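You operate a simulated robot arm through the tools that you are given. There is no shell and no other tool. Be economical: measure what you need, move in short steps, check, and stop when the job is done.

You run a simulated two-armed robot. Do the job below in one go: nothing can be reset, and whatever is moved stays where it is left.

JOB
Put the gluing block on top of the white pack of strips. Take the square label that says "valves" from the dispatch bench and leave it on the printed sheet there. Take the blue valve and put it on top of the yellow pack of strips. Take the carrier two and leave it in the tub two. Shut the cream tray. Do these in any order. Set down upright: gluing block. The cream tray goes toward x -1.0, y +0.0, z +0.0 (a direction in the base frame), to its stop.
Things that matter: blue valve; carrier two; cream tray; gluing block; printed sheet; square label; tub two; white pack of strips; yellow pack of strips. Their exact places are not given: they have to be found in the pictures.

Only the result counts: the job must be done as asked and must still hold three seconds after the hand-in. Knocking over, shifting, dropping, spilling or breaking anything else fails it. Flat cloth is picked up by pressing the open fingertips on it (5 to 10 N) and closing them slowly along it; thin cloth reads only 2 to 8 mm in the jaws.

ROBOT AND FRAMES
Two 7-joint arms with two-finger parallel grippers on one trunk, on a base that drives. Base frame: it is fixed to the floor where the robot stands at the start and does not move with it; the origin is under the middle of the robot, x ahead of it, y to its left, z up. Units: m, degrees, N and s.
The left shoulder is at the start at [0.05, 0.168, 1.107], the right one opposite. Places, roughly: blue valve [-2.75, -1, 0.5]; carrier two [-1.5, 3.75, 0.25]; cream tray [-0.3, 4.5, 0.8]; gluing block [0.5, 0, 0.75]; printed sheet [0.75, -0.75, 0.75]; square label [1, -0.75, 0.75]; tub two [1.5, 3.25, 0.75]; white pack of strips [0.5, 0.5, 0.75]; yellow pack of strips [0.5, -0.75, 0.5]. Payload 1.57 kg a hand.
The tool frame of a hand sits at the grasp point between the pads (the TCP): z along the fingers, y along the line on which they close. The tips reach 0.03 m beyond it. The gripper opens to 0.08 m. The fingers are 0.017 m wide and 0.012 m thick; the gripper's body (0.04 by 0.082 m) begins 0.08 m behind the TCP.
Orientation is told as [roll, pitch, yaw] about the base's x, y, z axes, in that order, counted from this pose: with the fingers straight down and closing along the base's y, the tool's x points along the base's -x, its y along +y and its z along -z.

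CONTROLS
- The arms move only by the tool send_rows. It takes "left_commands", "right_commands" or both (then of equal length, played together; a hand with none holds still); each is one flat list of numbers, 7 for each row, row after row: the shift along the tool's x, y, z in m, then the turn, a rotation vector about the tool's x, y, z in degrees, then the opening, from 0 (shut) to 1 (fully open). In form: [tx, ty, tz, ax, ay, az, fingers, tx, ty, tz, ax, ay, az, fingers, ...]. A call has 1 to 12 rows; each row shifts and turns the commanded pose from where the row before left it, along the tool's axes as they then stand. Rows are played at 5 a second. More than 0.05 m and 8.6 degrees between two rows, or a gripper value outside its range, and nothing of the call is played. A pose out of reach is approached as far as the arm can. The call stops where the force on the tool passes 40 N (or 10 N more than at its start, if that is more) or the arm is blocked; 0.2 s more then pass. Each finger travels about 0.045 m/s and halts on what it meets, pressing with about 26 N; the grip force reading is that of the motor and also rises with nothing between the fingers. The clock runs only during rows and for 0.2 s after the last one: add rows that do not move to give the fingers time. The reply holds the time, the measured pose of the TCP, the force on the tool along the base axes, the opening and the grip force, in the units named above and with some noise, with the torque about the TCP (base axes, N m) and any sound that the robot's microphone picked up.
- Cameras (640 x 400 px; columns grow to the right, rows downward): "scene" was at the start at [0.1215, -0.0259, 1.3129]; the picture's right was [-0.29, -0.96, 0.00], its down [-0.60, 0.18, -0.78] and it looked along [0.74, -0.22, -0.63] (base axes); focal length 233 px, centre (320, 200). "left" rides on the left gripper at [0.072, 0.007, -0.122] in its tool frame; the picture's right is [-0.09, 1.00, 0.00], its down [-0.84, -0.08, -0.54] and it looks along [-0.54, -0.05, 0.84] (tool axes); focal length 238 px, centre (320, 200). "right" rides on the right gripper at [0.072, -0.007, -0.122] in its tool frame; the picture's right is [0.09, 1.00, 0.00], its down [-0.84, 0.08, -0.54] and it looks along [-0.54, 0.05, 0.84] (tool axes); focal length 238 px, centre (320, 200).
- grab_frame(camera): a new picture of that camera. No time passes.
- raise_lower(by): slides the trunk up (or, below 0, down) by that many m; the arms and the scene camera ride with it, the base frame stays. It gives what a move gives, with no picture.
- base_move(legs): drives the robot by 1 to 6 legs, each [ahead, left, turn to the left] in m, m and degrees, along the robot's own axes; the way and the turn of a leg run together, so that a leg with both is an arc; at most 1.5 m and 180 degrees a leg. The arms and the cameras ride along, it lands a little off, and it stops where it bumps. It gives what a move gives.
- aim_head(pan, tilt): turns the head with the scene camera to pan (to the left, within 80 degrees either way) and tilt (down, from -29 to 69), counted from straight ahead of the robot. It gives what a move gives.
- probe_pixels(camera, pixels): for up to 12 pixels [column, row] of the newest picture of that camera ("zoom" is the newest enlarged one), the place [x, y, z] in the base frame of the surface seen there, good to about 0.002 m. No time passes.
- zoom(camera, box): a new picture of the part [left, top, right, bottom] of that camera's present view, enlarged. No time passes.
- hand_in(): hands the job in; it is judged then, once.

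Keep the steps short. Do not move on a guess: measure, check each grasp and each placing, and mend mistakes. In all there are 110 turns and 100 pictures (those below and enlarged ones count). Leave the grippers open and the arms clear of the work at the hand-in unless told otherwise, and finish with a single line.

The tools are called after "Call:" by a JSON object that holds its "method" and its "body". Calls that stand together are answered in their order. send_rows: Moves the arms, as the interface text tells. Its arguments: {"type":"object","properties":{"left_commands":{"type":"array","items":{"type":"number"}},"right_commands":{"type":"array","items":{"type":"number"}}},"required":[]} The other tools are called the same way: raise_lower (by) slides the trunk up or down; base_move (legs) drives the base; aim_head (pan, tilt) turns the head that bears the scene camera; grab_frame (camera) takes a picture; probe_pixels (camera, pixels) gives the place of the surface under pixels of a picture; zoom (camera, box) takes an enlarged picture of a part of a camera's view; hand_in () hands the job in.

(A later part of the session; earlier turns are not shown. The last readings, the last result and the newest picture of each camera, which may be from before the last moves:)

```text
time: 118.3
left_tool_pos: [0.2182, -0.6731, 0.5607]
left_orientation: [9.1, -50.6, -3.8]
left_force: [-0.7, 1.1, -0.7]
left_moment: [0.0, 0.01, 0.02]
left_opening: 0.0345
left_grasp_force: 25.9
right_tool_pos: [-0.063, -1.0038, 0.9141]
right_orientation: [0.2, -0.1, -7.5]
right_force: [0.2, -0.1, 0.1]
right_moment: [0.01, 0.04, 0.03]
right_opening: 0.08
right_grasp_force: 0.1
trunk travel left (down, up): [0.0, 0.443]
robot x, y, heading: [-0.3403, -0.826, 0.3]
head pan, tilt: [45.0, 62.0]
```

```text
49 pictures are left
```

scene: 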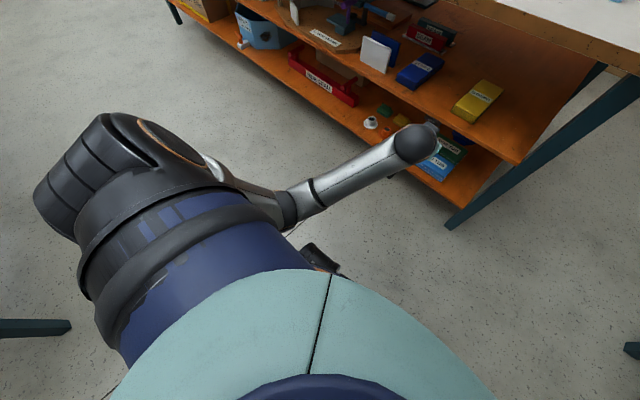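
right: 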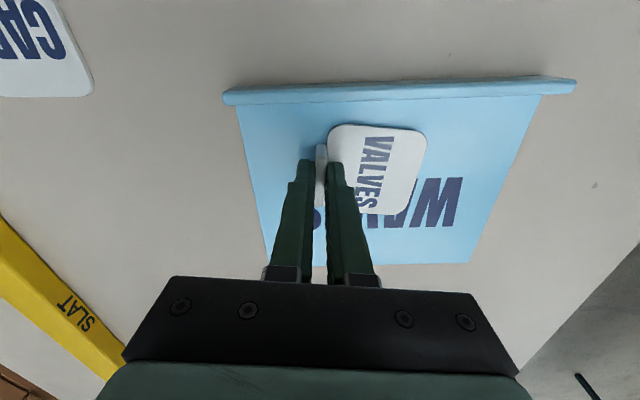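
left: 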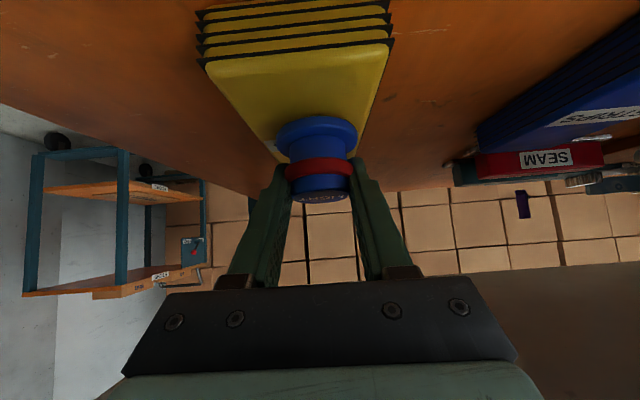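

The elbow is tucked under the shoulder, against the body. I'll raise the trunk 0.12 m and lower the hand by the same amount, undoing the roll, so the arm extends and the elbow frees.

Call:
{"method": "raise_lower", "body": {"by": 0.12}}

Call:
{"method": "send_rows", "body": {"left_commands": [0, 0, 0, 3, 0.3, -1.2, 0.2, 0, 0, 0, 3, 0.3, -1.2, 0.2, 0.023, 0, 0.0193, 0, 0, 0, 0.2, 0.023, 0, 0.0193, 0, 0, 0, 0.2, 0.023, 0, 0.0193, 0, 0, 0, 0.2, 0, 0, 0, 0, 0, 0, 0.2]}}

Call:
{"method": "grab_frame", "body": {"camera": "scene"}}

```text
time: 119.8
left_tool_pos: [0.2174, -0.6752, 0.68]
left_orientation: [9.0, -50.5, -3.8]
left_force: [0.5, -0.7, 0.4]
left_moment: [0.03, -0.02, -0.03]
left_opening: 0.0343
left_grasp_force: 25.9
right_tool_pos: [-0.0631, -1.0049, 1.033]
right_orientation: [0.1, -0.1, -7.5]
right_force: [0.1, -0.2, 0.1]
right_moment: [0.01, -0.01, -0.03]
right_opening: 0.0804
right_grasp_force: 0.0
trunk travel left (down, up): [-0.12, 0.323]
robot x, y, heading: [-0.3406, -0.8265, 0.5]
head pan, tilt: [45.0, 62.0]
```

```text
time: 121.2
left_tool_pos: [0.2177, -0.6754, 0.5884]
left_orientation: [-0.1, -50.3, -0.1]
left_force: [-0.8, -0.3, -0.7]
left_moment: [0.0, -0.02, -0.02]
left_opening: 0.0346
left_grasp_force: 26.3
right_tool_pos: [-0.0632, -1.0046, 1.0338]
right_orientation: [0.2, -0.1, -7.5]
right_force: [0.3, 0.4, 0.6]
right_moment: [-0.04, 0.03, 0.04]
right_opening: 0.08
right_grasp_force: 0.1
trunk travel left (down, up): [-0.12, 0.323]
robot x, y, heading: [-0.337, -0.8248, 0.4]
head pan, tilt: [45.0, 62.0]
```

```text
48 pictures are left
```

scene: 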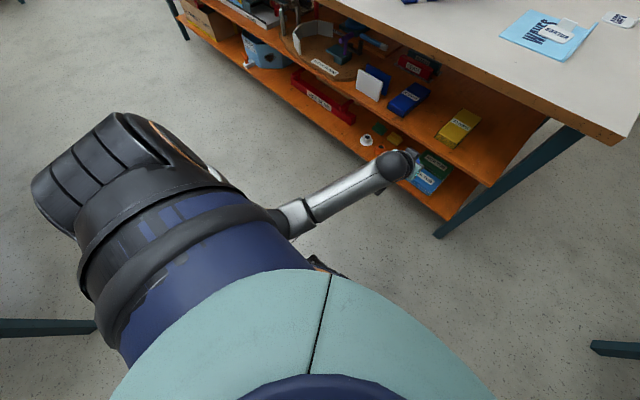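

The pose tracks now. I'll test the placing depth here in free space by going down to z ≈ 0.535.

Call:
{"method": "send_rows", "body": {"left_commands": [0.0205, 0, 0.0171, 0, 0, 0, 0.2, 0.0205, 0, 0.0171, 0, 0, 0, 0.2, 0, 0, 0, 0, 0, 0, 0.2]}}

Call:
{"method": "grab_frame", "body": {"camera": "left"}}

```text
time: 122.0
left_tool_pos: [0.2184, -0.6746, 0.5358]
left_orientation: [0.2, -50.2, 0.1]
left_force: [-0.8, -0.9, -0.6]
left_moment: [-0.01, -0.02, -0.01]
left_opening: 0.0345
left_grasp_force: 26.1
right_tool_pos: [-0.0624, -1.0036, 1.0331]
right_orientation: [0.1, -0.1, -7.5]
right_force: [-0.2, 0.6, 0.1]
right_moment: [0.03, 0.0, 0.0]
right_opening: 0.0802
right_grasp_force: 0.1
trunk travel left (down, up): [-0.12, 0.323]
robot x, y, heading: [-0.3407, -0.8258, 0.7]
head pan, tilt: [45.0, 62.0]
```

```text
47 pictures are left
```

left: 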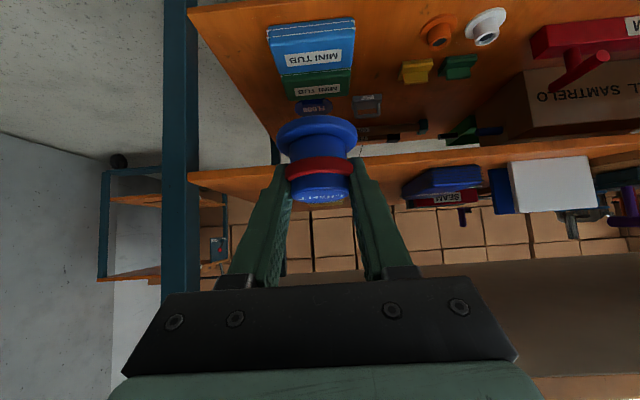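

It works. I'll raise to 0.558 and drive 0.30 m ahead so the TCP reaches x ≈ 0.52.

Call:
{"method": "send_rows", "body": {"left_commands": [-0.0172, 0, -0.0145, 0, 0, 0, 0.2, 0, 0, 0, 0, 0, 0, 0.2]}}

Call:
{"method": "base_move", "body": {"legs": [[0.302, -0.011, 0]]}}

Call:
{"method": "grab_frame", "body": {"camera": "left"}}

```text
time: 122.6
left_tool_pos: [0.218, -0.6757, 0.5589]
left_orientation: [0.1, -50.3, -0.1]
left_force: [0.0, 1.1, -0.1]
left_moment: [0.0, -0.03, 0.0]
left_opening: 0.0341
left_grasp_force: 25.6
right_tool_pos: [-0.0639, -1.0047, 1.0333]
right_orientation: [0.0, -0.1, -7.4]
right_force: [-0.2, 0.4, 0.3]
right_moment: [-0.01, -0.01, 0.02]
right_opening: 0.0799
right_grasp_force: 0.0
trunk travel left (down, up): [-0.12, 0.323]
robot x, y, heading: [-0.3446, -0.8285, 0.5]
head pan, tilt: [45.0, 62.0]
```

```text
time: 124.6
left_tool_pos: [0.5204, -0.6821, 0.5595]
left_orientation: [0.0, -50.3, 0.0]
left_force: [-0.5, 0.1, -1.3]
left_moment: [-0.02, -0.02, 0.02]
left_opening: 0.0343
left_grasp_force: 26.1
right_tool_pos: [0.2404, -1.0125, 1.0333]
right_orientation: [0.1, 0.0, -7.5]
right_force: [0.0, 0.1, -0.1]
right_moment: [0.02, -0.01, 0.04]
right_opening: 0.0799
right_grasp_force: 0.0
trunk travel left (down, up): [-0.12, 0.323]
robot x, y, heading: [-0.0372, -0.838, 0.5]
head pan, tilt: [45.0, 62.0]
```

```text
46 pictures are left
```

left: 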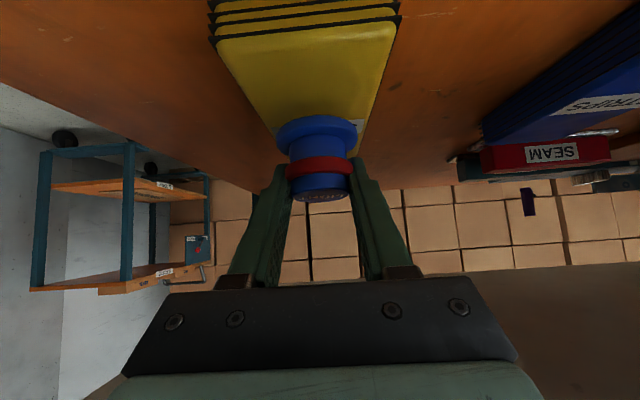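

It's positioned over the pack. I'll lower to 0.546, then step down for contact.

Call:
{"method": "send_rows", "body": {"left_commands": [0.0077, 0, 0.0064, 0, 0, 0, 0.2, 0.0023, 0, 0.0019, 0, 0, 0, 0.2, 0.0008, 0, 0.0006, 0, 0, 0, 0.2, 0.0008, 0, 0.0006, 0, 0, 0, 0.2, 0, 0, 0, 0, 0, 0, 0.2]}}

```text
time: 125.8
left_tool_pos: [0.5212, -0.6825, 0.544]
left_orientation: [0.1, -50.2, 0.0]
left_force: [0.5, 0.0, -0.8]
left_moment: [0.02, 0.02, -0.02]
left_opening: 0.0344
left_grasp_force: 25.6
right_tool_pos: [0.241, -1.0118, 1.0331]
right_orientation: [0.1, -0.2, -7.4]
right_force: [-0.6, -0.3, -0.5]
right_moment: [0.04, -0.05, 0.0]
right_opening: 0.0802
right_grasp_force: 0.0
trunk travel left (down, up): [-0.12, 0.323]
robot x, y, heading: [-0.0399, -0.8342, 0.5]
head pan, tilt: [45.0, 62.0]
```

Call:
{"method": "send_rows", "body": {"left_commands": [0.0008, 0, 0.0006, 0, 0, 0, 0.2, 0.0008, 0, 0.0006, 0, 0, 0, 0.2, 0, 0, 0, 0, 0, 0, 0.2]}}

```text
time: 126.6
left_tool_pos: [0.5209, -0.6822, 0.5426]
left_orientation: [0.0, -50.4, 0.0]
left_force: [0.5, 0.6, 5.1]
left_moment: [0.05, 0.05, -0.01]
left_opening: 0.0346
left_grasp_force: 26.4
right_tool_pos: [0.2405, -1.0112, 1.0331]
right_orientation: [0.2, -0.2, -7.5]
right_force: [0.5, -0.3, -0.2]
right_moment: [0.0, 0.02, -0.01]
right_opening: 0.0798
right_grasp_force: 0.1
trunk travel left (down, up): [-0.12, 0.323]
robot x, y, heading: [-0.0397, -0.8353, 0.5]
head pan, tilt: [45.0, 62.0]
```

Contact (5 N). I'll open slowly and lift straight up slightly.

Call:
{"method": "send_rows", "body": {"left_commands": [0, 0, 0, 0, 0, 0, 0.5, 0, 0, 0, 0, 0, 0, 0.6, 0, 0, 0, 0, 0, 0, 0.75, 0, 0, 0, 0, 0, 0, 0.85, 0, 0, 0, 0, 0, 0, 0.85]}}

Call:
{"method": "grab_frame", "body": {"camera": "left"}}

```text
time: 127.8
left_tool_pos: [0.5213, -0.683, 0.5417]
left_orientation: [0.1, -50.2, 0.1]
left_force: [0.0, 0.0, 0.0]
left_moment: [0.02, 0.02, 0.01]
left_opening: 0.0679
left_grasp_force: 0.2
right_tool_pos: [0.2399, -1.0122, 1.034]
right_orientation: [0.0, -0.1, -7.4]
right_force: [-0.3, -0.1, 0.3]
right_moment: [0.0, 0.01, -0.01]
right_opening: 0.08
right_grasp_force: 0.0
trunk travel left (down, up): [-0.12, 0.323]
robot x, y, heading: [-0.0332, -0.831, 0.6]
head pan, tilt: [45.0, 62.0]
```

```text
45 pictures are left
```

left: 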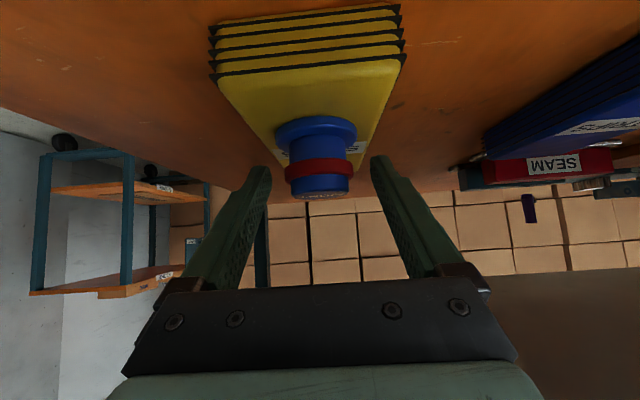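

The valve stands on the yellow pack. I'll back straight out with the fingers on either side, and recheck.

Call:
{"method": "base_move", "body": {"legs": [[-0.4, 0, 0]]}}

Call:
{"method": "aim_head", "body": {"pan": 10, "tilt": 32}}

Call:
{"method": "zoom", "body": {"camera": "scene", "box": [160, 100, 480, 300]}}

```text
time: 130.3
left_tool_pos: [0.1192, -0.6862, 0.5427]
left_orientation: [0.1, -50.2, 0.1]
left_force: [-0.4, 0.1, 0.8]
left_moment: [0.0, -0.02, 0.0]
left_opening: 0.068
left_grasp_force: 0.0
right_tool_pos: [-0.1606, -1.0159, 1.0335]
right_orientation: [0.1, -0.1, -7.2]
right_force: [-0.1, -0.7, 0.1]
right_moment: [-0.01, -0.02, -0.04]
right_opening: 0.0799
right_grasp_force: 0.2
trunk travel left (down, up): [-0.12, 0.323]
robot x, y, heading: [-0.4383, -0.8408, 0.8]
head pan, tilt: [45.0, 62.0]
```

```text
time: 131.3
left_tool_pos: [0.1191, -0.6872, 0.5419]
left_orientation: [-0.1, -50.2, 0.1]
left_force: [0.9, -0.8, 0.3]
left_moment: [0.01, 0.01, 0.03]
left_opening: 0.068
left_grasp_force: 0.0
right_tool_pos: [-0.1603, -1.0162, 1.0328]
right_orientation: [0.1, -0.1, -7.3]
right_force: [-1.5, -0.6, -0.2]
right_moment: [-0.03, 0.02, -0.01]
right_opening: 0.08
right_grasp_force: 0.0
trunk travel left (down, up): [-0.12, 0.323]
robot x, y, heading: [-0.4357, -0.84, 1.0]
head pan, tilt: [10.0, 32.0]
```

```text
2.00 times, centred on (320, 200) of scene
```

zoom: 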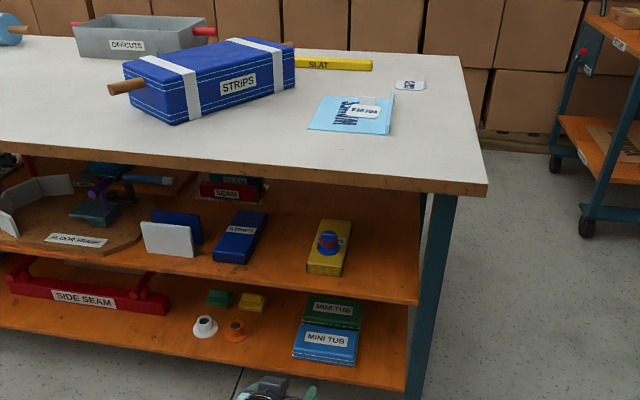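

The valve is placed. Next is the far area (y ≈ 3–4.5). I'll bring the left hand back upright and high, raise the trunk, turn left, and look.

Call:
{"method": "raise_lower", "body": {"by": 0.155}}

Call:
{"method": "send_rows", "body": {"left_commands": [0, 0, -0.04, 0, 8.35, 0, 1, 0, 0, -0.04, 0, 8.35, 0, 1, 0, 0, -0.04, 0, 8.35, 0, 1, 0, 0, -0.04, 0, 8.35, 0, 1, 0, 0, -0.04, 0, 8.35, 0, 1, 0, 0, -0.04, 0, 8.35, 0, 1, 0, 0, -0.04, 0, 0, 0, 1, 0, 0, -0.04, 0, 0, 0, 1]}}

Call:
{"method": "base_move", "body": {"legs": [[0.15, 0, 0], [0, 0, 89]]}}

Call:
{"method": "aim_head", "body": {"pan": 0, "tilt": 22}}

Call:
{"method": "grab_frame", "body": {"camera": "scene"}}

```text
time: 133.1
left_tool_pos: [0.1188, -0.6869, 0.6975]
left_orientation: [0.0, -50.2, 0.3]
left_force: [-0.8, 0.8, -0.6]
left_moment: [-0.05, 0.04, 0.0]
left_opening: 0.0682
left_grasp_force: 0.0
right_tool_pos: [-0.1598, -1.016, 1.1881]
right_orientation: [0.1, -0.1, -7.3]
right_force: [-0.4, -0.5, 0.6]
right_moment: [-0.03, 0.03, -0.02]
right_opening: 0.0801
right_grasp_force: 0.1
trunk travel left (down, up): [-0.275, 0.168]
robot x, y, heading: [-0.438, -0.8392, 0.6]
head pan, tilt: [10.0, 32.0]
```

```text
time: 134.3
left_tool_pos: [-0.0377, -0.5452, 0.7499]
left_orientation: [18.1, -3.1, 4.2]
left_force: [0.2, -0.5, 0.5]
left_moment: [0.04, 0.0, 0.0]
left_opening: 0.0801
left_grasp_force: 0.2
left hand out of reach, approached as far as the arm can: row 5
right_tool_pos: [-0.159, -1.0151, 1.1891]
right_orientation: [0.0, -0.2, -7.2]
right_force: [0.2, -0.2, 0.3]
right_moment: [-0.01, 0.0, -0.02]
right_opening: 0.08
right_grasp_force: 0.0
trunk travel left (down, up): [-0.275, 0.168]
robot x, y, heading: [-0.436, -0.8384, 0.6]
head pan, tilt: [10.0, 32.0]
stopped in row 5 (left hand): the arm was blocked; the commanded pose is now the measured one
```

```text
time: 139.4
left_tool_pos: [-0.5725, -0.4302, 0.7498]
left_orientation: [18.0, -3.3, 93.1]
left_force: [0.0, 0.6, 1.0]
left_moment: [0.02, 0.03, -0.01]
left_opening: 0.0799
left_grasp_force: 0.1
right_tool_pos: [-0.1043, -0.5623, 1.1884]
right_orientation: [0.1, -0.1, 81.5]
right_force: [0.5, 0.2, 0.6]
right_moment: [-0.04, 0.0, -0.02]
right_opening: 0.0799
right_grasp_force: 0.0
trunk travel left (down, up): [-0.275, 0.168]
robot x, y, heading: [-0.2876, -0.8363, 89.4]
head pan, tilt: [10.0, 32.0]
```

```text
time: 140.2
left_tool_pos: [-0.574, -0.4298, 0.7497]
left_orientation: [18.1, -3.2, 93.1]
left_force: [-0.5, -0.8, -0.4]
left_moment: [-0.01, -0.01, -0.02]
left_opening: 0.0799
left_grasp_force: 0.1
right_tool_pos: [-0.1041, -0.5612, 1.1885]
right_orientation: [0.2, -0.2, 81.5]
right_force: [0.0, -0.2, -0.3]
right_moment: [0.0, 0.01, -0.03]
right_opening: 0.08
right_grasp_force: 0.0
trunk travel left (down, up): [-0.275, 0.168]
robot x, y, heading: [-0.287, -0.836, 89.4]
head pan, tilt: [0.0, 22.0]
```

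```text
43 pictures are left
```

scene: 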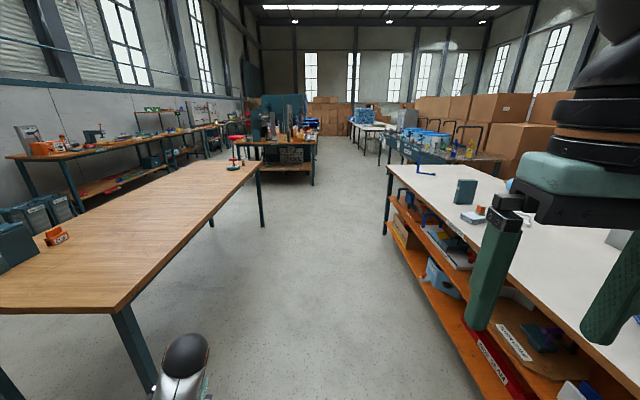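

There's a clear view down the hall. First I'll free the jammed left elbow by moving that hand forward and up while undoing the roll.

Call:
{"method": "send_rows", "body": {"left_commands": [-0.03, 0, -0.03, 0, 0, 0, 1, -0.03, 0, -0.03, 0, 0, 0, 1, 0, 0, -0.03, 6, 1, 1.2, 1, 0, 0, -0.03, 6, 1, 1.2, 1, 0, 0, -0.03, 6, 1, 1.2, 1, 0, 0, -0.04, 0, 0, 0, 1, 0, 0, -0.04, 0, 0, 0, 1, 0, 0, -0.04, 0, 0, 0, 1, 0, 0, 0, 0, 0, 0, 1]}}

Call:
{"method": "zoom", "body": {"camera": "scene", "box": [200, 90, 520, 210]}}

Call:
{"method": "probe_pixels", "body": {"camera": "scene", "pixels": [[262, 225], [258, 165], [314, 185], [240, 148], [310, 145], [385, 233], [388, 168], [385, 155], [503, 158], [380, 165], [290, 165], [361, 125]]}}

```text
time: 140.8
left_tool_pos: [-0.6339, -0.3903, 0.8085]
left_orientation: [26.4, -3.1, 96.8]
left_force: [-0.4, 0.4, 0.1]
left_moment: [-0.01, 0.03, 0.0]
left_opening: 0.0803
left_grasp_force: 0.1
right_tool_pos: [-0.1066, -0.5628, 1.1885]
right_orientation: [0.1, -0.2, 81.5]
right_force: [-0.4, 0.4, -0.8]
right_moment: [0.04, -0.07, -0.04]
right_opening: 0.0802
right_grasp_force: 0.0
trunk travel left (down, up): [-0.275, 0.168]
robot x, y, heading: [-0.2867, -0.8392, 89.5]
head pan, tilt: [0.0, 22.0]
stopped in row 2 (left hand): the arm was blocked; the commanded pose is now the measured one
```

```text
2.00 times, centred on (360, 150) of scene
```

zoom: 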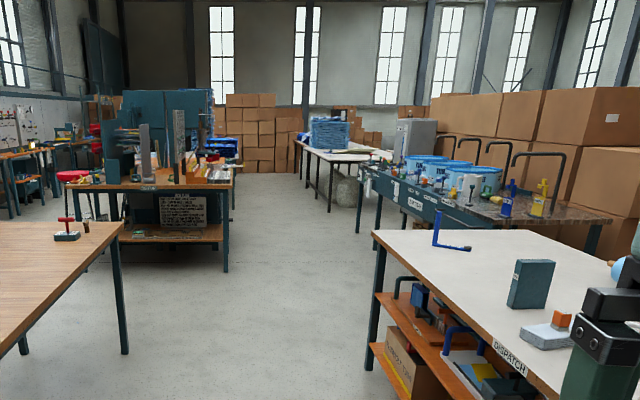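

```text
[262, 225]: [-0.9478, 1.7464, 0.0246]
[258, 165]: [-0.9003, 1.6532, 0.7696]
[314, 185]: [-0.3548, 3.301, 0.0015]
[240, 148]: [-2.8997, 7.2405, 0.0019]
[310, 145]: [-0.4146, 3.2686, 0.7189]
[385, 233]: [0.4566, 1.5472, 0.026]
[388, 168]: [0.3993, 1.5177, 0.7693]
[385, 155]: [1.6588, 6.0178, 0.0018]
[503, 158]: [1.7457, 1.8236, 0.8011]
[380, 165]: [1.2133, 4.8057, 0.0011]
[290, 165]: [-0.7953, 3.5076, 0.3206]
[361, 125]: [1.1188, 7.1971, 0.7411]
```

The left arm is still jammed. I'll look at the elbow.

Call:
{"method": "aim_head", "body": {"pan": 45, "tilt": 62}}

Call:
{"method": "grab_frame", "body": {"camera": "scene"}}

```text
time: 141.9
left_tool_pos: [-0.6331, -0.3901, 0.8059]
left_orientation: [26.5, -3.1, 96.7]
left_force: [0.6, -0.9, -0.3]
left_moment: [-0.01, 0.0, 0.01]
left_opening: 0.0799
left_grasp_force: 0.1
right_tool_pos: [-0.105, -0.5627, 1.1883]
right_orientation: [0.1, -0.3, 81.6]
right_force: [0.3, -0.1, 0.5]
right_moment: [0.01, 0.01, 0.01]
right_opening: 0.0798
right_grasp_force: 0.1
trunk travel left (down, up): [-0.275, 0.168]
robot x, y, heading: [-0.2883, -0.8392, 89.6]
head pan, tilt: [45.0, 62.0]
```

```text
41 pictures are left
```

scene: 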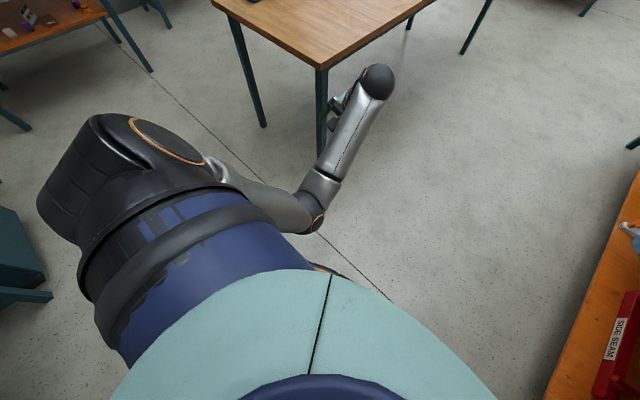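

The elbow has swung inward against the chest. Extending the arm forward and down freed it earlier, so I'll try that first.

Call:
{"method": "send_rows", "body": {"left_commands": [-0.03, -0.02, 0.02, 0, 0, 0, 1, -0.03, -0.02, 0.02, 0, 0, 0, 1, -0.03, -0.02, 0.02, 4, 0, 0, 1, -0.03, -0.02, 0.02, 5, 0, 0, 1, 0, 0, 0, 5, 0, 0, 1, 0, 0, 0, 5, 0, 0, 1]}}

Call:
{"method": "grab_frame", "body": {"camera": "scene"}}

```text
time: 143.3
left_tool_pos: [-0.6022, -0.2597, 0.7051]
left_orientation: [6.9, -3.0, 96.2]
left_force: [-0.9, 0.4, -0.3]
left_moment: [-0.04, -0.01, 0.0]
left_opening: 0.0799
left_grasp_force: 0.0
right_tool_pos: [-0.1058, -0.5629, 1.1887]
right_orientation: [0.1, -0.2, 81.6]
right_force: [0.4, 0.5, -0.3]
right_moment: [0.0, -0.01, 0.0]
right_opening: 0.0804
right_grasp_force: 0.0
trunk travel left (down, up): [-0.275, 0.168]
robot x, y, heading: [-0.287, -0.8376, 89.6]
head pan, tilt: [45.0, 62.0]
```

```text
40 pictures are left
```

scene: 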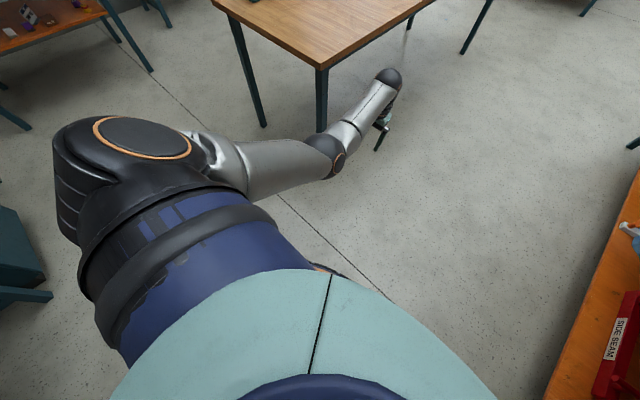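

It's freed: the elbow is out and the arm extended. Now I'll raise the hand while extended and level it.

Call:
{"method": "send_rows", "body": {"left_commands": [0, 0, -0.04, 3.5, 1.5, 3.3, 1, 0, 0, -0.04, 3.5, 1.5, 3.3, 1, 0, 0, -0.04, 0, 0, 0, 1, 0, 0, -0.04, 0, 0, 0, 1, 0, 0, -0.04, 0, 0, 0, 1, 0, 0, -0.04, 0, 0, 0, 1, 0, -0.02, -0.03, 0, 0, 0, 1, 0.02, -0.02, -0.03, 0, 0, 0, 1, 0.03, -0.02, 0, 0, 0, 0, 1, 0, 0, 0, 0, 0, 0, 1]}}

Call:
{"method": "grab_frame", "body": {"camera": "scene"}}

```text
time: 145.5
left_tool_pos: [-0.5509, -0.2866, 1.0021]
left_orientation: [0.1, 0.5, 90.0]
left_force: [-0.9, -0.9, 0.5]
left_moment: [0.03, -0.01, 0.0]
left_opening: 0.0799
left_grasp_force: 0.1
left hand out of reach, approached as far as the arm can: row 9
right_tool_pos: [-0.1064, -0.5629, 1.1885]
right_orientation: [0.1, -0.2, 81.7]
right_force: [0.8, -0.6, -0.1]
right_moment: [0.04, 0.01, 0.01]
right_opening: 0.0798
right_grasp_force: 0.1
trunk travel left (down, up): [-0.275, 0.168]
robot x, y, heading: [-0.2908, -0.8349, 89.3]
head pan, tilt: [45.0, 62.0]
```

```text
39 pictures are left
```

scene: 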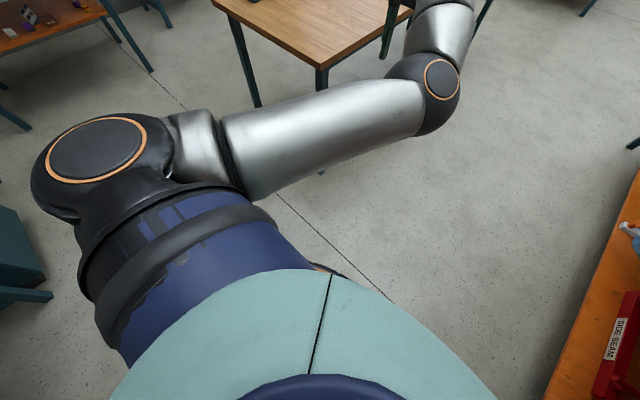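

The left arm is recovered. I'll drive 3 m up the hall and look at the carrier and tub area.

Call:
{"method": "base_move", "body": {"legs": [[1.5, 0, 0], [1.5, 0, 0]]}}

Call:
{"method": "aim_head", "body": {"pan": 20, "tilt": 35}}

Call:
{"method": "grab_frame", "body": {"camera": "scene"}}

Call:
{"method": "aim_head", "body": {"pan": -60, "tilt": 25}}

Call:
{"method": "grab_frame", "body": {"camera": "scene"}}

```text
time: 159.9
left_tool_pos: [-0.4466, 2.7248, 1.0014]
left_orientation: [0.1, 0.6, 87.6]
left_force: [-0.5, 0.0, -0.3]
left_moment: [0.01, -0.03, 0.02]
left_opening: 0.0798
left_grasp_force: 0.1
right_tool_pos: [-0.0123, 2.4304, 1.1876]
right_orientation: [0.1, -0.2, 79.3]
right_force: [-0.7, -0.3, -0.9]
right_moment: [-0.01, -0.01, 0.0]
right_opening: 0.08
right_grasp_force: 0.2
trunk travel left (down, up): [-0.275, 0.168]
robot x, y, heading: [-0.2023, 2.164, 87.2]
head pan, tilt: [45.0, 62.0]
```

```text
time: 160.8
left_tool_pos: [-0.4467, 2.7258, 1.0026]
left_orientation: [0.2, 0.6, 87.6]
left_force: [-0.1, -0.2, -0.1]
left_moment: [0.0, -0.03, 0.0]
left_opening: 0.0802
left_grasp_force: 0.0
right_tool_pos: [-0.0129, 2.431, 1.1882]
right_orientation: [0.1, -0.2, 79.4]
right_force: [-0.1, 0.8, -1.2]
right_moment: [-0.04, -0.02, -0.01]
right_opening: 0.0799
right_grasp_force: 0.0
trunk travel left (down, up): [-0.275, 0.168]
robot x, y, heading: [-0.2028, 2.162, 87.3]
head pan, tilt: [20.0, 35.0]
```

```text
38 pictures are left
```

scene: 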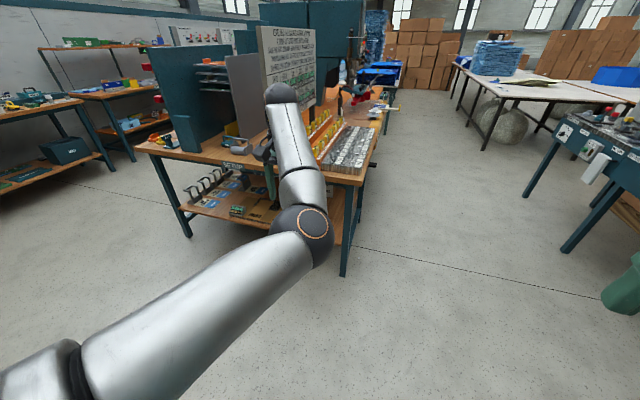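

```text
time: 162.4
left_tool_pos: [-0.4471, 2.7247, 1.0029]
left_orientation: [0.1, 0.6, 87.7]
left_force: [-1.1, -0.7, 0.2]
left_moment: [-0.02, 0.02, 0.0]
left_opening: 0.0801
left_grasp_force: 0.0
right_tool_pos: [-0.0128, 2.4313, 1.188]
right_orientation: [0.1, -0.3, 79.4]
right_force: [0.1, 0.1, -0.8]
right_moment: [0.01, -0.01, -0.01]
right_opening: 0.0799
right_grasp_force: 0.1
trunk travel left (down, up): [-0.275, 0.168]
robot x, y, heading: [-0.2073, 2.1638, 87.2]
head pan, tilt: [-60.0, 25.0]
```

```text
37 pictures are left
```

scene: 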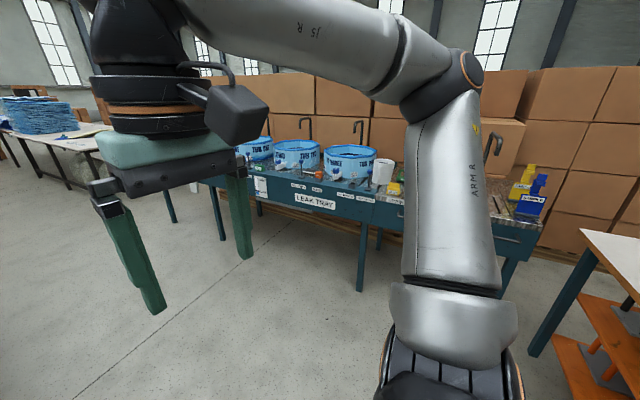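

Call:
{"method": "zoom", "body": {"camera": "scene", "box": [230, 110, 410, 220]}}

Call:
{"method": "probe_pixels", "body": {"camera": "scene", "pixels": [[257, 153], [297, 158], [350, 163], [297, 147], [278, 155], [317, 155], [297, 172], [255, 183], [360, 205], [370, 235], [240, 175], [350, 178]]}}

Call:
{"method": "aim_head", "body": {"pan": 22, "tilt": 35}}

Call:
{"method": "zoom", "body": {"camera": "scene", "box": [120, 120, 360, 260]}}

```text
3.56 times, centred on (320, 165) of scene
```

zoom: 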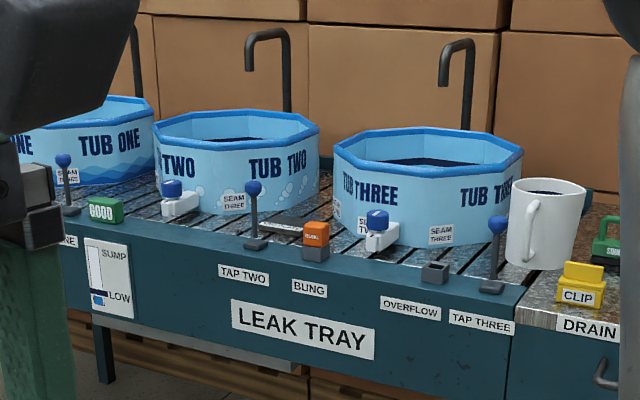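

```text
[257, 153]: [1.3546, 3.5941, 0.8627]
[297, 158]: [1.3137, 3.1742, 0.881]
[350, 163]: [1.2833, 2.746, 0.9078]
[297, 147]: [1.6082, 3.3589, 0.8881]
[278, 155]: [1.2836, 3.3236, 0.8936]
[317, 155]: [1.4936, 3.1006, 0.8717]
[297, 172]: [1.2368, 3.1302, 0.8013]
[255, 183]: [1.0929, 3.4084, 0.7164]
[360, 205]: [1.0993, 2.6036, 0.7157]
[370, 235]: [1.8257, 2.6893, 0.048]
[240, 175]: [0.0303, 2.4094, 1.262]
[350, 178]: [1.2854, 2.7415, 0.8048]
```

```text
time: 163.9
left_tool_pos: [-0.4467, 2.7252, 1.0018]
left_orientation: [0.1, 0.6, 87.5]
left_force: [-0.1, -0.3, -0.5]
left_moment: [-0.03, -0.03, 0.03]
left_opening: 0.0801
left_grasp_force: 0.0
right_tool_pos: [-0.0114, 2.4302, 1.1867]
right_orientation: [0.1, -0.2, 79.2]
right_force: [0.7, 0.4, 0.3]
right_moment: [0.0, 0.01, 0.02]
right_opening: 0.08
right_grasp_force: 0.2
trunk travel left (down, up): [-0.275, 0.168]
robot x, y, heading: [-0.2078, 2.1647, 87.3]
head pan, tilt: [22.0, 35.0]
```

```text
2.67 times, centred on (240, 190) of scene
```

zoom: 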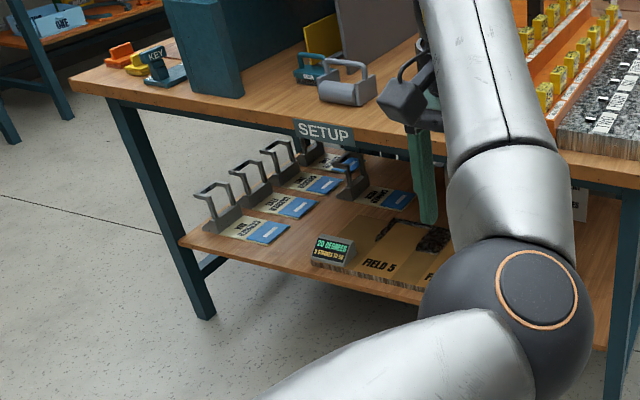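

Tub two's centre is at about (1.45, 3.25), with its rim at 0.89. Now I'll read the carrier labels on the SETUP table's lower shelf.

Call:
{"method": "zoom", "body": {"camera": "scene", "box": [184, 166, 280, 226]}}

Call:
{"method": "probe_pixels", "body": {"camera": "zoom", "pixels": [[110, 220], [260, 180], [360, 130], [555, 140], [130, 300], [270, 230], [80, 365], [300, 390], [320, 250], [110, 170], [60, 10]]}}

```text
6.67 times, centred on (232, 196) of scene
```

zoom: 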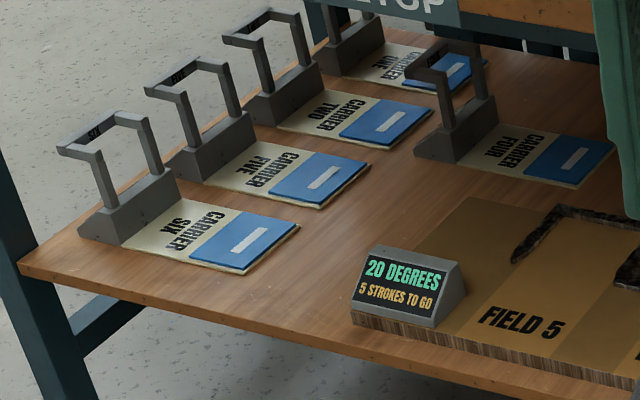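

```text
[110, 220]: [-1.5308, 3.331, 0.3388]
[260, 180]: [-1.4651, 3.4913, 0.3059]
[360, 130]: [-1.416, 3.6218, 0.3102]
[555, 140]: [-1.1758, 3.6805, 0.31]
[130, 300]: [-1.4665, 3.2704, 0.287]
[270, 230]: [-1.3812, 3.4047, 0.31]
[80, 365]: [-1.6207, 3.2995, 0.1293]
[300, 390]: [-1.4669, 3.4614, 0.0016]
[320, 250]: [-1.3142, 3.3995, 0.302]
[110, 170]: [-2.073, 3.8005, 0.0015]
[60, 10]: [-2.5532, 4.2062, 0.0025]
```

Carrier two is the third in the left row, with its handle near the shelf's left end. I'll measure its handle and base.

Call:
{"method": "probe_pixels", "body": {"camera": "zoom", "pixels": [[229, 40], [250, 30], [270, 17], [295, 17], [255, 75], [305, 45], [285, 95], [315, 80], [262, 110], [290, 130], [350, 120], [425, 115]]}}

Call:
{"method": "probe_pixels", "body": {"camera": "scene", "pixels": [[148, 148], [152, 160], [190, 235], [150, 145], [75, 110], [100, 165], [207, 165]]}}

```text
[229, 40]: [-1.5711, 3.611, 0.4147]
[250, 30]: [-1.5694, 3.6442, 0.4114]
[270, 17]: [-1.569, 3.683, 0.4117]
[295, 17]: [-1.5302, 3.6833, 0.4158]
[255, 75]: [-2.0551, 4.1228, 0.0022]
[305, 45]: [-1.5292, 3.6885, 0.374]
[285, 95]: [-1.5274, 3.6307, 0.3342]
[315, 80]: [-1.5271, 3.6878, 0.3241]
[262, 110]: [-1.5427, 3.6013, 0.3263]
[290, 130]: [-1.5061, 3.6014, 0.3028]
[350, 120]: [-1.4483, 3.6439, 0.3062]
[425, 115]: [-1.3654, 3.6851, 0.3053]
```

```text
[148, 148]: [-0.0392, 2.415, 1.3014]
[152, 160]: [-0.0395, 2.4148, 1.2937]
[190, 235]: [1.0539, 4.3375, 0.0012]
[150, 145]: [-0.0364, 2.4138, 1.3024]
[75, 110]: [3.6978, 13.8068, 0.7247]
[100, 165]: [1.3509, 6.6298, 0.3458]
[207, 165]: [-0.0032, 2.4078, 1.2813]
```

Carrier two has a grab bar along y at (−1.57, 3.61–3.68, z 0.413), overhanging the shelf's left end. I'll approach from the −x side. First I'll tuck the left hand a bit, then drive across the corridor to x ≈ −2.25.

Call:
{"method": "send_rows", "body": {"left_commands": [0.03, 0, -0.01, 0, 0, 0, 1, 0.03, 0, -0.01, 0, 0, 0, 1, 0.03, 0, -0.01, 0, 0, 0, 1]}}

Call:
{"method": "base_move", "body": {"legs": [[0.3, 1.0, 0], [0.05, 1.05, 3]]}}

Call:
{"method": "aim_head", "body": {"pan": -15, "tilt": 30}}

Call:
{"method": "grab_frame", "body": {"camera": "scene"}}

```text
time: 164.7
left_tool_pos: [-0.4814, 2.7013, 1.0274]
left_orientation: [0.1, 0.6, 87.6]
left_force: [0.4, -0.2, 0.1]
left_moment: [-0.02, -0.02, 0.0]
left_opening: 0.0801
left_grasp_force: 0.2
left hand out of reach, approached as far as the arm can: row 1, 2, 3
right_tool_pos: [-0.0124, 2.4305, 1.1885]
right_orientation: [0.1, -0.2, 79.4]
right_force: [-0.2, 0.0, -0.4]
right_moment: [0.0, 0.0, 0.01]
right_opening: 0.08
right_grasp_force: 0.1
trunk travel left (down, up): [-0.275, 0.168]
robot x, y, heading: [-0.2062, 2.1614, 87.2]
head pan, tilt: [22.0, 35.0]
```

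```text
time: 175.1
left_tool_pos: [-2.5456, 3.1069, 1.0282]
left_orientation: [0.0, 0.6, 90.9]
left_force: [-0.6, 1.3, 0.0]
left_moment: [0.01, -0.01, -0.02]
left_opening: 0.0801
left_grasp_force: 0.0
right_tool_pos: [-2.0635, 2.8638, 1.1881]
right_orientation: [0.1, -0.2, 82.5]
right_force: [-0.2, -0.3, 0.6]
right_moment: [-0.02, -0.03, 0.02]
right_opening: 0.0802
right_grasp_force: 0.0
trunk travel left (down, up): [-0.275, 0.168]
robot x, y, heading: [-2.2394, 2.5816, 90.7]
head pan, tilt: [22.0, 35.0]
```

```text
time: 176.2
left_tool_pos: [-2.5456, 3.1069, 1.0286]
left_orientation: [0.1, 0.7, 90.9]
left_force: [-0.1, 0.6, 0.0]
left_moment: [0.02, 0.03, 0.02]
left_opening: 0.0802
left_grasp_force: 0.0
right_tool_pos: [-2.0618, 2.8649, 1.1879]
right_orientation: [0.1, -0.3, 82.5]
right_force: [0.3, 0.0, 0.2]
right_moment: [0.01, 0.0, 0.0]
right_opening: 0.0799
right_grasp_force: 0.1
trunk travel left (down, up): [-0.275, 0.168]
robot x, y, heading: [-2.24, 2.586, 90.4]
head pan, tilt: [-15.0, 30.0]
```

```text
33 pictures are left
```

scene: 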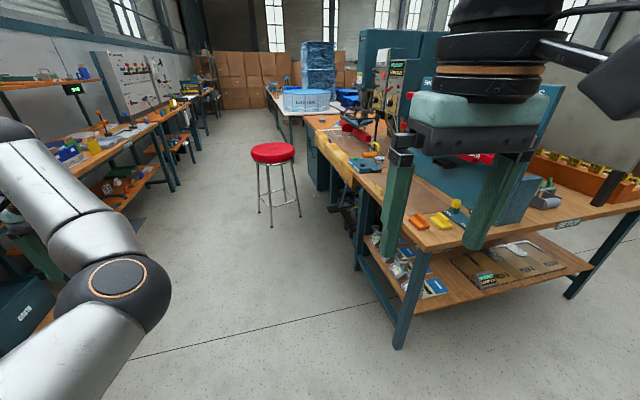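

Call:
{"method": "probe_pixels", "body": {"camera": "scene", "pixels": [[273, 152], [262, 212], [299, 215], [130, 205], [105, 155], [160, 125], [397, 345], [355, 265], [340, 190], [395, 225]]}}

```text
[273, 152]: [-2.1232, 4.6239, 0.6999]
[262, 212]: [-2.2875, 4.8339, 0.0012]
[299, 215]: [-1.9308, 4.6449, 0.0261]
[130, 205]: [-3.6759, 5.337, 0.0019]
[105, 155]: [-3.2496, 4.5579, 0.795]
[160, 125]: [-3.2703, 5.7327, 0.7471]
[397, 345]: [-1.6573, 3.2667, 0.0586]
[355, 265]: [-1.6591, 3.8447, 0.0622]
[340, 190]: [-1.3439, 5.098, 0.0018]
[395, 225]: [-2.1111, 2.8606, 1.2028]
```

There's free floor at (−2.25, 3.8), with the stool beyond it. Here in the open I'll raise the left hand high and turn the right tool to point horizontally forward.

Call:
{"method": "send_rows", "body": {"right_commands": [-0.025, 0, 0, 0, -8.2, 0, 1, -0.0247, 0, 0.0036, 0, -8.2, 0, 1, -0.024, 0, 0.007, 0, -8.2, 0, 1, -0.0227, 0, 0.0104, 0, -8.2, 0, 1, -0.021, 0, 0.0135, 0, -8.2, 0, 1, -0.0189, 0, 0.0164, 0, -8.2, 0, 1, -0.0163, 0, 0.0189, 0, -8.2, 0, 1, -0.0135, 0, 0.021, 0, -8.2, 0, 1, -0.0103, 0, 0.0228, 0, -8.2, 0, 1, -0.007, 0, 0.024, 0, -8.2, 0, 1, -0.0035, 0, 0.0248, 0, -8, 0, 1, 0, 0, 0, 0, 0, 0, 1], "left_commands": [0, 0, -0.03, 0, 0, 0, 1, 0, 0, -0.03, 0, 0, 0, 1, 0, 0, -0.03, 0, 0, 0, 1, 0, 0, -0.03, 0, 0, 0, 1, 0, 0, -0.03, 0, 0, 0, 1, 0, 0, -0.03, 0, 0, 0, 1, 0, 0, -0.03, 0, 0, 0, 1, 0, 0, -0.03, 0, 0, 0, 1, 0, 0, 0, 0, 0, 0, 1, 0, 0, 0, 0, 0, 0, 1, 0, 0, 0, 0, 0, 0, 1, 0, 0, 0, 0, 0, 0, 1]}}

```text
time: 178.8
left_tool_pos: [-2.5438, 3.0953, 1.2329]
left_orientation: [0.1, 0.4, 90.9]
left_force: [0.0, 0.1, 0.6]
left_moment: [0.03, 0.02, -0.02]
left_opening: 0.0801
left_grasp_force: 0.0
left hand out of reach, approached as far as the arm can: row 7, 8
right_tool_pos: [-2.0269, 3.1375, 1.1891]
right_orientation: [146.1, -89.7, -63.5]
right_force: [0.5, 0.2, 0.2]
right_moment: [-0.03, 0.0, -0.02]
right_opening: 0.0799
right_grasp_force: 0.0
trunk travel left (down, up): [-0.275, 0.168]
robot x, y, heading: [-2.2439, 2.5869, 90.7]
head pan, tilt: [-15.0, 30.0]
```

Both went fine. Now I'll align the tool with the robot's heading and roll it 90° so the fingers close vertically.

Call:
{"method": "send_rows", "body": {"right_commands": [0, 0, 0, -8.1, 0, 0, 1, 0, 0, 0, 0, 0, 8.2, 1, 0, 0, 0, 0, 0, 8.2, 1, 0, 0, 0, 0, 0, 8.2, 1, 0, 0, 0, 0, 0, 8.2, 1, 0, 0, 0, 0, 0, 8.2, 1, 0, 0, 0, 0, 0, 8.2, 1, 0, 0, 0, 0, 0, 8.2, 1, 0, 0, 0, 0, 0, 8.2, 1, 0, 0, 0, 0, 0, 8.2, 1, 0, 0, 0, 0, 0, 8.2, 1, 0, 0, 0, 0, 0, 8, 1]}}

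Call:
{"method": "grab_frame", "body": {"camera": "scene"}}

```text
time: 181.4
left_tool_pos: [-2.5432, 3.0946, 1.2343]
left_orientation: [0.0, 0.3, 90.9]
left_force: [-0.4, -0.1, 1.0]
left_moment: [-0.01, -0.02, 0.0]
left_opening: 0.0801
left_grasp_force: 0.0
right_tool_pos: [-2.0264, 3.1368, 1.1891]
right_orientation: [90.2, 0.2, 0.6]
right_force: [0.9, 0.9, 0.2]
right_moment: [-0.02, 0.03, 0.02]
right_opening: 0.0799
right_grasp_force: 0.0
trunk travel left (down, up): [-0.275, 0.168]
robot x, y, heading: [-2.2381, 2.5904, 90.2]
head pan, tilt: [-15.0, 30.0]
```

```text
32 pictures are left
```

scene: 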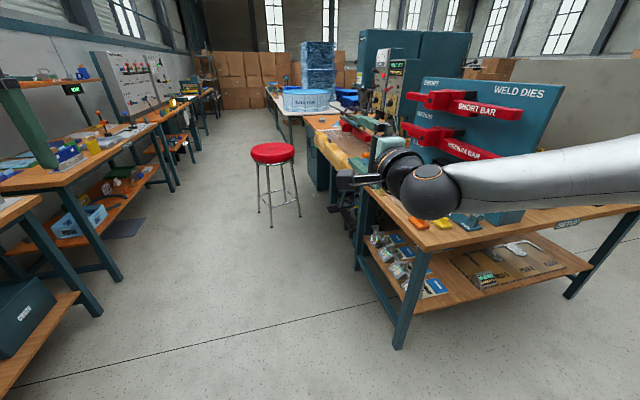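

The tool now has y up and z ahead, with the camera on its left. I'll drive to about (−2.36, 3.86), turn right to face the shelf end, and lower the trunk.

Call:
{"method": "base_move", "body": {"legs": [[1.27, 0.12, 0], [0, 0, -90]]}}

Call:
{"method": "raise_lower", "body": {"by": -0.275}}

Call:
{"method": "aim_head", "body": {"pan": -5, "tilt": 40}}

Call:
{"method": "grab_frame", "body": {"camera": "scene"}}

```text
time: 191.6
left_tool_pos: [-1.8589, 4.1554, 1.234]
left_orientation: [0.1, 0.5, 0.3]
left_force: [-0.7, -0.5, -0.4]
left_moment: [-0.04, -0.02, 0.02]
left_opening: 0.08
left_grasp_force: 0.1
right_tool_pos: [-1.8216, 3.6377, 1.1896]
right_orientation: [90.3, 0.0, -90.0]
right_force: [0.6, 0.4, 0.2]
right_moment: [0.0, -0.01, 0.0]
right_opening: 0.0799
right_grasp_force: 0.0
trunk travel left (down, up): [-0.275, 0.168]
robot x, y, heading: [-2.3688, 3.8568, -0.1]
head pan, tilt: [-15.0, 30.0]
```

```text
time: 194.4
left_tool_pos: [-1.8591, 4.1546, 0.9568]
left_orientation: [0.1, 0.3, 0.2]
left_force: [-0.1, 0.3, 0.1]
left_moment: [0.0, 0.0, -0.04]
left_opening: 0.08
left_grasp_force: 0.1
right_tool_pos: [-1.8226, 3.6383, 0.914]
right_orientation: [90.2, 0.2, -90.0]
right_force: [0.9, -0.5, 1.5]
right_moment: [0.02, 0.01, -0.01]
right_opening: 0.0796
right_grasp_force: 0.1
trunk travel left (down, up): [0.0, 0.443]
robot x, y, heading: [-2.3675, 3.8565, -0.0]
head pan, tilt: [-15.0, 30.0]
```

```text
time: 195.2
left_tool_pos: [-1.8577, 4.1559, 0.9587]
left_orientation: [0.1, 0.4, 0.3]
left_force: [-0.5, 0.2, 0.1]
left_moment: [0.01, -0.02, 0.01]
left_opening: 0.0802
left_grasp_force: 0.1
right_tool_pos: [-1.8216, 3.6385, 0.9147]
right_orientation: [90.2, 0.1, -90.1]
right_force: [-0.2, 0.4, -0.4]
right_moment: [-0.03, 0.01, 0.0]
right_opening: 0.0802
right_grasp_force: 0.1
trunk travel left (down, up): [0.0, 0.443]
robot x, y, heading: [-2.3687, 3.8581, -0.1]
head pan, tilt: [-5.0, 40.0]
```

```text
31 pictures are left
```

scene: 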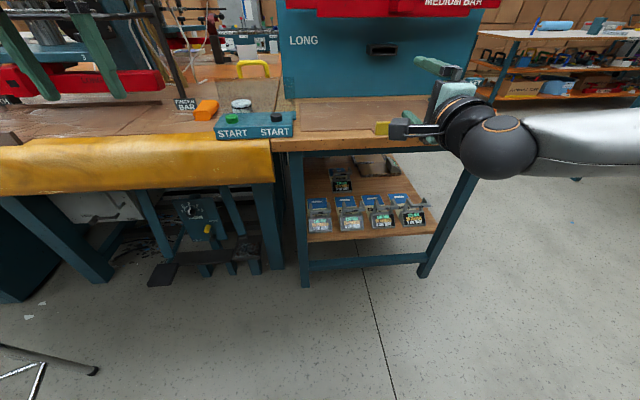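

Call:
{"method": "zoom", "body": {"camera": "scene", "box": [296, 175, 440, 245]}}

Call:
{"method": "probe_pixels", "body": {"camera": "scene", "pixels": [[350, 148], [350, 152], [320, 212], [340, 213], [348, 210], [358, 213], [380, 215], [410, 213], [350, 238]]}}

```text
4.44 times, centred on (368, 210) of scene
```

zoom: 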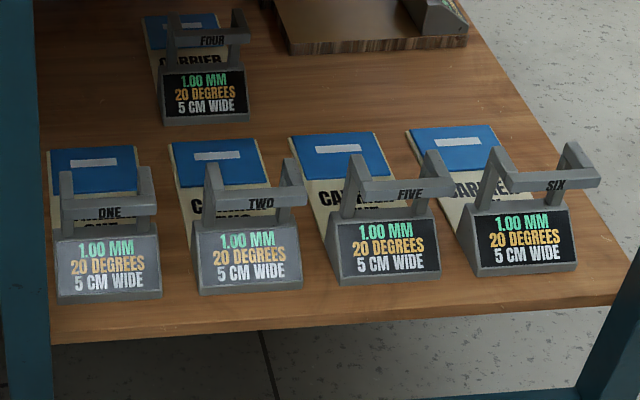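

```text
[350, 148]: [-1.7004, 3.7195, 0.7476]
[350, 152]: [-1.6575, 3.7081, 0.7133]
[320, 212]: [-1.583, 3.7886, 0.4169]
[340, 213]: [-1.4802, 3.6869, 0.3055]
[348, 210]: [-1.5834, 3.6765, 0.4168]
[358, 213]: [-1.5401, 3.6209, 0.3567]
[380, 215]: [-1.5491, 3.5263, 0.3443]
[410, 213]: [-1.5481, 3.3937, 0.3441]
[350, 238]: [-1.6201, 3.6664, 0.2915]
```

Call:
{"method": "probe_pixels", "body": {"camera": "zoom", "pixels": [[212, 206], [225, 206], [245, 205], [270, 201], [295, 193], [300, 200], [260, 197], [260, 209], [212, 170], [290, 165], [240, 270]]}}

```text
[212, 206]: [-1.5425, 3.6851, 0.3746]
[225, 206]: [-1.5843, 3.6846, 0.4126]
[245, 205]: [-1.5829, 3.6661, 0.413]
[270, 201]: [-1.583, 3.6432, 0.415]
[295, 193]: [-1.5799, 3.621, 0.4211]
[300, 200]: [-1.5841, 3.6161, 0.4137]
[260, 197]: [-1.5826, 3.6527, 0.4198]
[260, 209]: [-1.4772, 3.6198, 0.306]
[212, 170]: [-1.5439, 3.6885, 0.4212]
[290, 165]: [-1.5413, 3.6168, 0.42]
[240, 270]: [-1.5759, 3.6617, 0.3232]
```

The bar's centre is (−1.578, 3.650, 0.415). I'll lower the right hand 0.5 m in front of the shelf, with the opening set to 0.6.

Call:
{"method": "send_rows", "body": {"right_commands": [0.001, -0.0454, 0, 0, 0, 0, 0.6, 0.001, -0.0454, 0, 0, 0, 0, 0.6, 0.001, -0.0454, 0, 0, 0, 0, 0.6, 0.001, -0.0454, 0, 0, 0, 0, 0.6, 0.001, -0.0454, 0, 0, 0, 0, 0.6, 0.001, -0.0454, 0, 0, 0, 0, 0.6, 0.001, -0.0454, 0, 0, 0, 0, 0.6, 0.001, -0.0454, 0, 0, 0, 0, 0.6, 0.001, -0.0454, 0, 0, 0, 0, 0.6, 0.001, -0.0454, 0, 0, 0, 0, 0.6, 0.001, -0.0454, 0, 0, 0, 0, 0.6, 0, 0, 0, 0, 0, 0, 0.6]}}

Call:
{"method": "grab_frame", "body": {"camera": "right"}}

```text
time: 197.8
left_tool_pos: [-1.8587, 4.1555, 0.9577]
left_orientation: [0.1, 0.5, 0.4]
left_force: [0.0, -0.6, 0.1]
left_moment: [-0.02, -0.01, 0.03]
left_opening: 0.0802
left_grasp_force: 0.1
right_tool_pos: [-1.8336, 3.6441, 0.8951]
right_orientation: [89.4, 0.2, -90.2]
right_force: [0.0, -0.5, -0.3]
right_moment: [0.01, 0.02, -0.01]
right_opening: 0.0479
right_grasp_force: 0.1
right hand out of reach, approached as far as the arm can: row 1, 2, 3, 4, 5, 6, 7, 8, 9, 10, 11
trunk travel left (down, up): [0.0, 0.443]
robot x, y, heading: [-2.369, 3.8603, -0.4]
head pan, tilt: [-5.0, 40.0]
```

```text
29 pictures are left
```

right: 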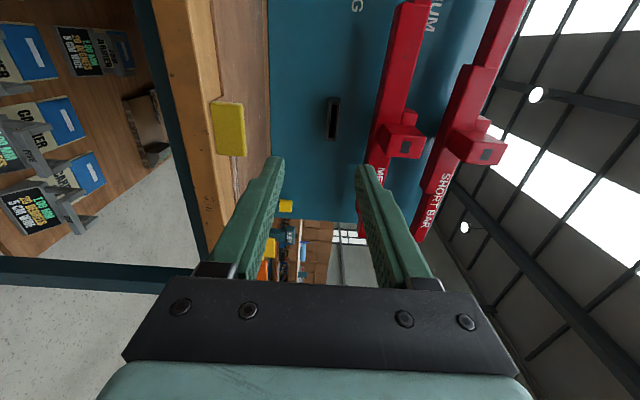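

The rolled-horizontal pose can't be lowered. A better plan is to keep the fingers closing sideways at 50° tilt and pinch the handle's left side-arm and post at (−1.556, 3.686), as that tilt worked low before. First I'll unroll the right tool.

Call:
{"method": "send_rows", "body": {"right_commands": [0, 0.01, 0, 0, 0, -8.2, 1, 0, 0, 0, 0, 0, -8.2, 1, 0, 0, 0, 0, 0, -8.2, 1, 0, 0, 0, 0, 0, -8.2, 1, 0, 0, 0, 0, 0, -8.2, 1, 0, 0, 0, 0, 0, -8.2, 1, 0, 0, 0, 0, 0, -8.2, 1, 0, 0, 0, 0, 0, -8.2, 1, 0, 0, 0, 0, 0, -8.2, 1, 0, 0, 0, 0, 0, -8.2, 1, 0, 0, 0, 0, 0, -8, 1]}}

Call:
{"method": "send_rows", "body": {"right_commands": [0, 0, 0, 0, 8, 0, 1, 0.02, 0, 0, 0, 8, 0, 1, 0.03, 0, 0, 0, 8, 0, 1, 0.03, 0, 0.01, 0, 8, 0, 1, 0.03, 0, 0.015, 0, 8, 0, 1, 0.0268, 0, 0.0225, 0, 0, 0, 1, 0.0268, 0, 0.0225, 0, 0, 0, 1, 0.0268, 0, 0.0225, 0, 0, 0, 1, 0, 0, 0, 0, 0, 0, 1]}}

```text
time: 200.2
left_tool_pos: [-1.8585, 4.1558, 0.9583]
left_orientation: [0.2, 0.4, 0.3]
left_force: [0.2, -0.4, 0.7]
left_moment: [0.02, 0.0, 0.0]
left_opening: 0.0798
left_grasp_force: 0.0
right_tool_pos: [-1.8336, 3.6452, 0.9057]
right_orientation: [-155.4, -89.9, 155.2]
right_force: [-0.3, 0.3, -0.1]
right_moment: [0.0, 0.03, 0.0]
right_opening: 0.0798
right_grasp_force: 0.1
trunk travel left (down, up): [0.0, 0.443]
robot x, y, heading: [-2.3697, 3.8572, 0.0]
head pan, tilt: [-5.0, 40.0]
```

```text
time: 202.2
left_tool_pos: [-1.8586, 4.1565, 0.9582]
left_orientation: [0.2, 0.5, 0.3]
left_force: [0.3, -0.6, 0.3]
left_moment: [-0.04, 0.0, -0.03]
left_opening: 0.0798
left_grasp_force: 0.0
right_tool_pos: [-1.8493, 3.6432, 0.6869]
right_orientation: [0.3, -50.3, -0.1]
right_force: [-0.9, -0.2, 0.6]
right_moment: [-0.05, 0.03, -0.04]
right_opening: 0.0802
right_grasp_force: 0.1
trunk travel left (down, up): [0.0, 0.443]
robot x, y, heading: [-2.3679, 3.8555, -0.0]
head pan, tilt: [-5.0, 40.0]
```

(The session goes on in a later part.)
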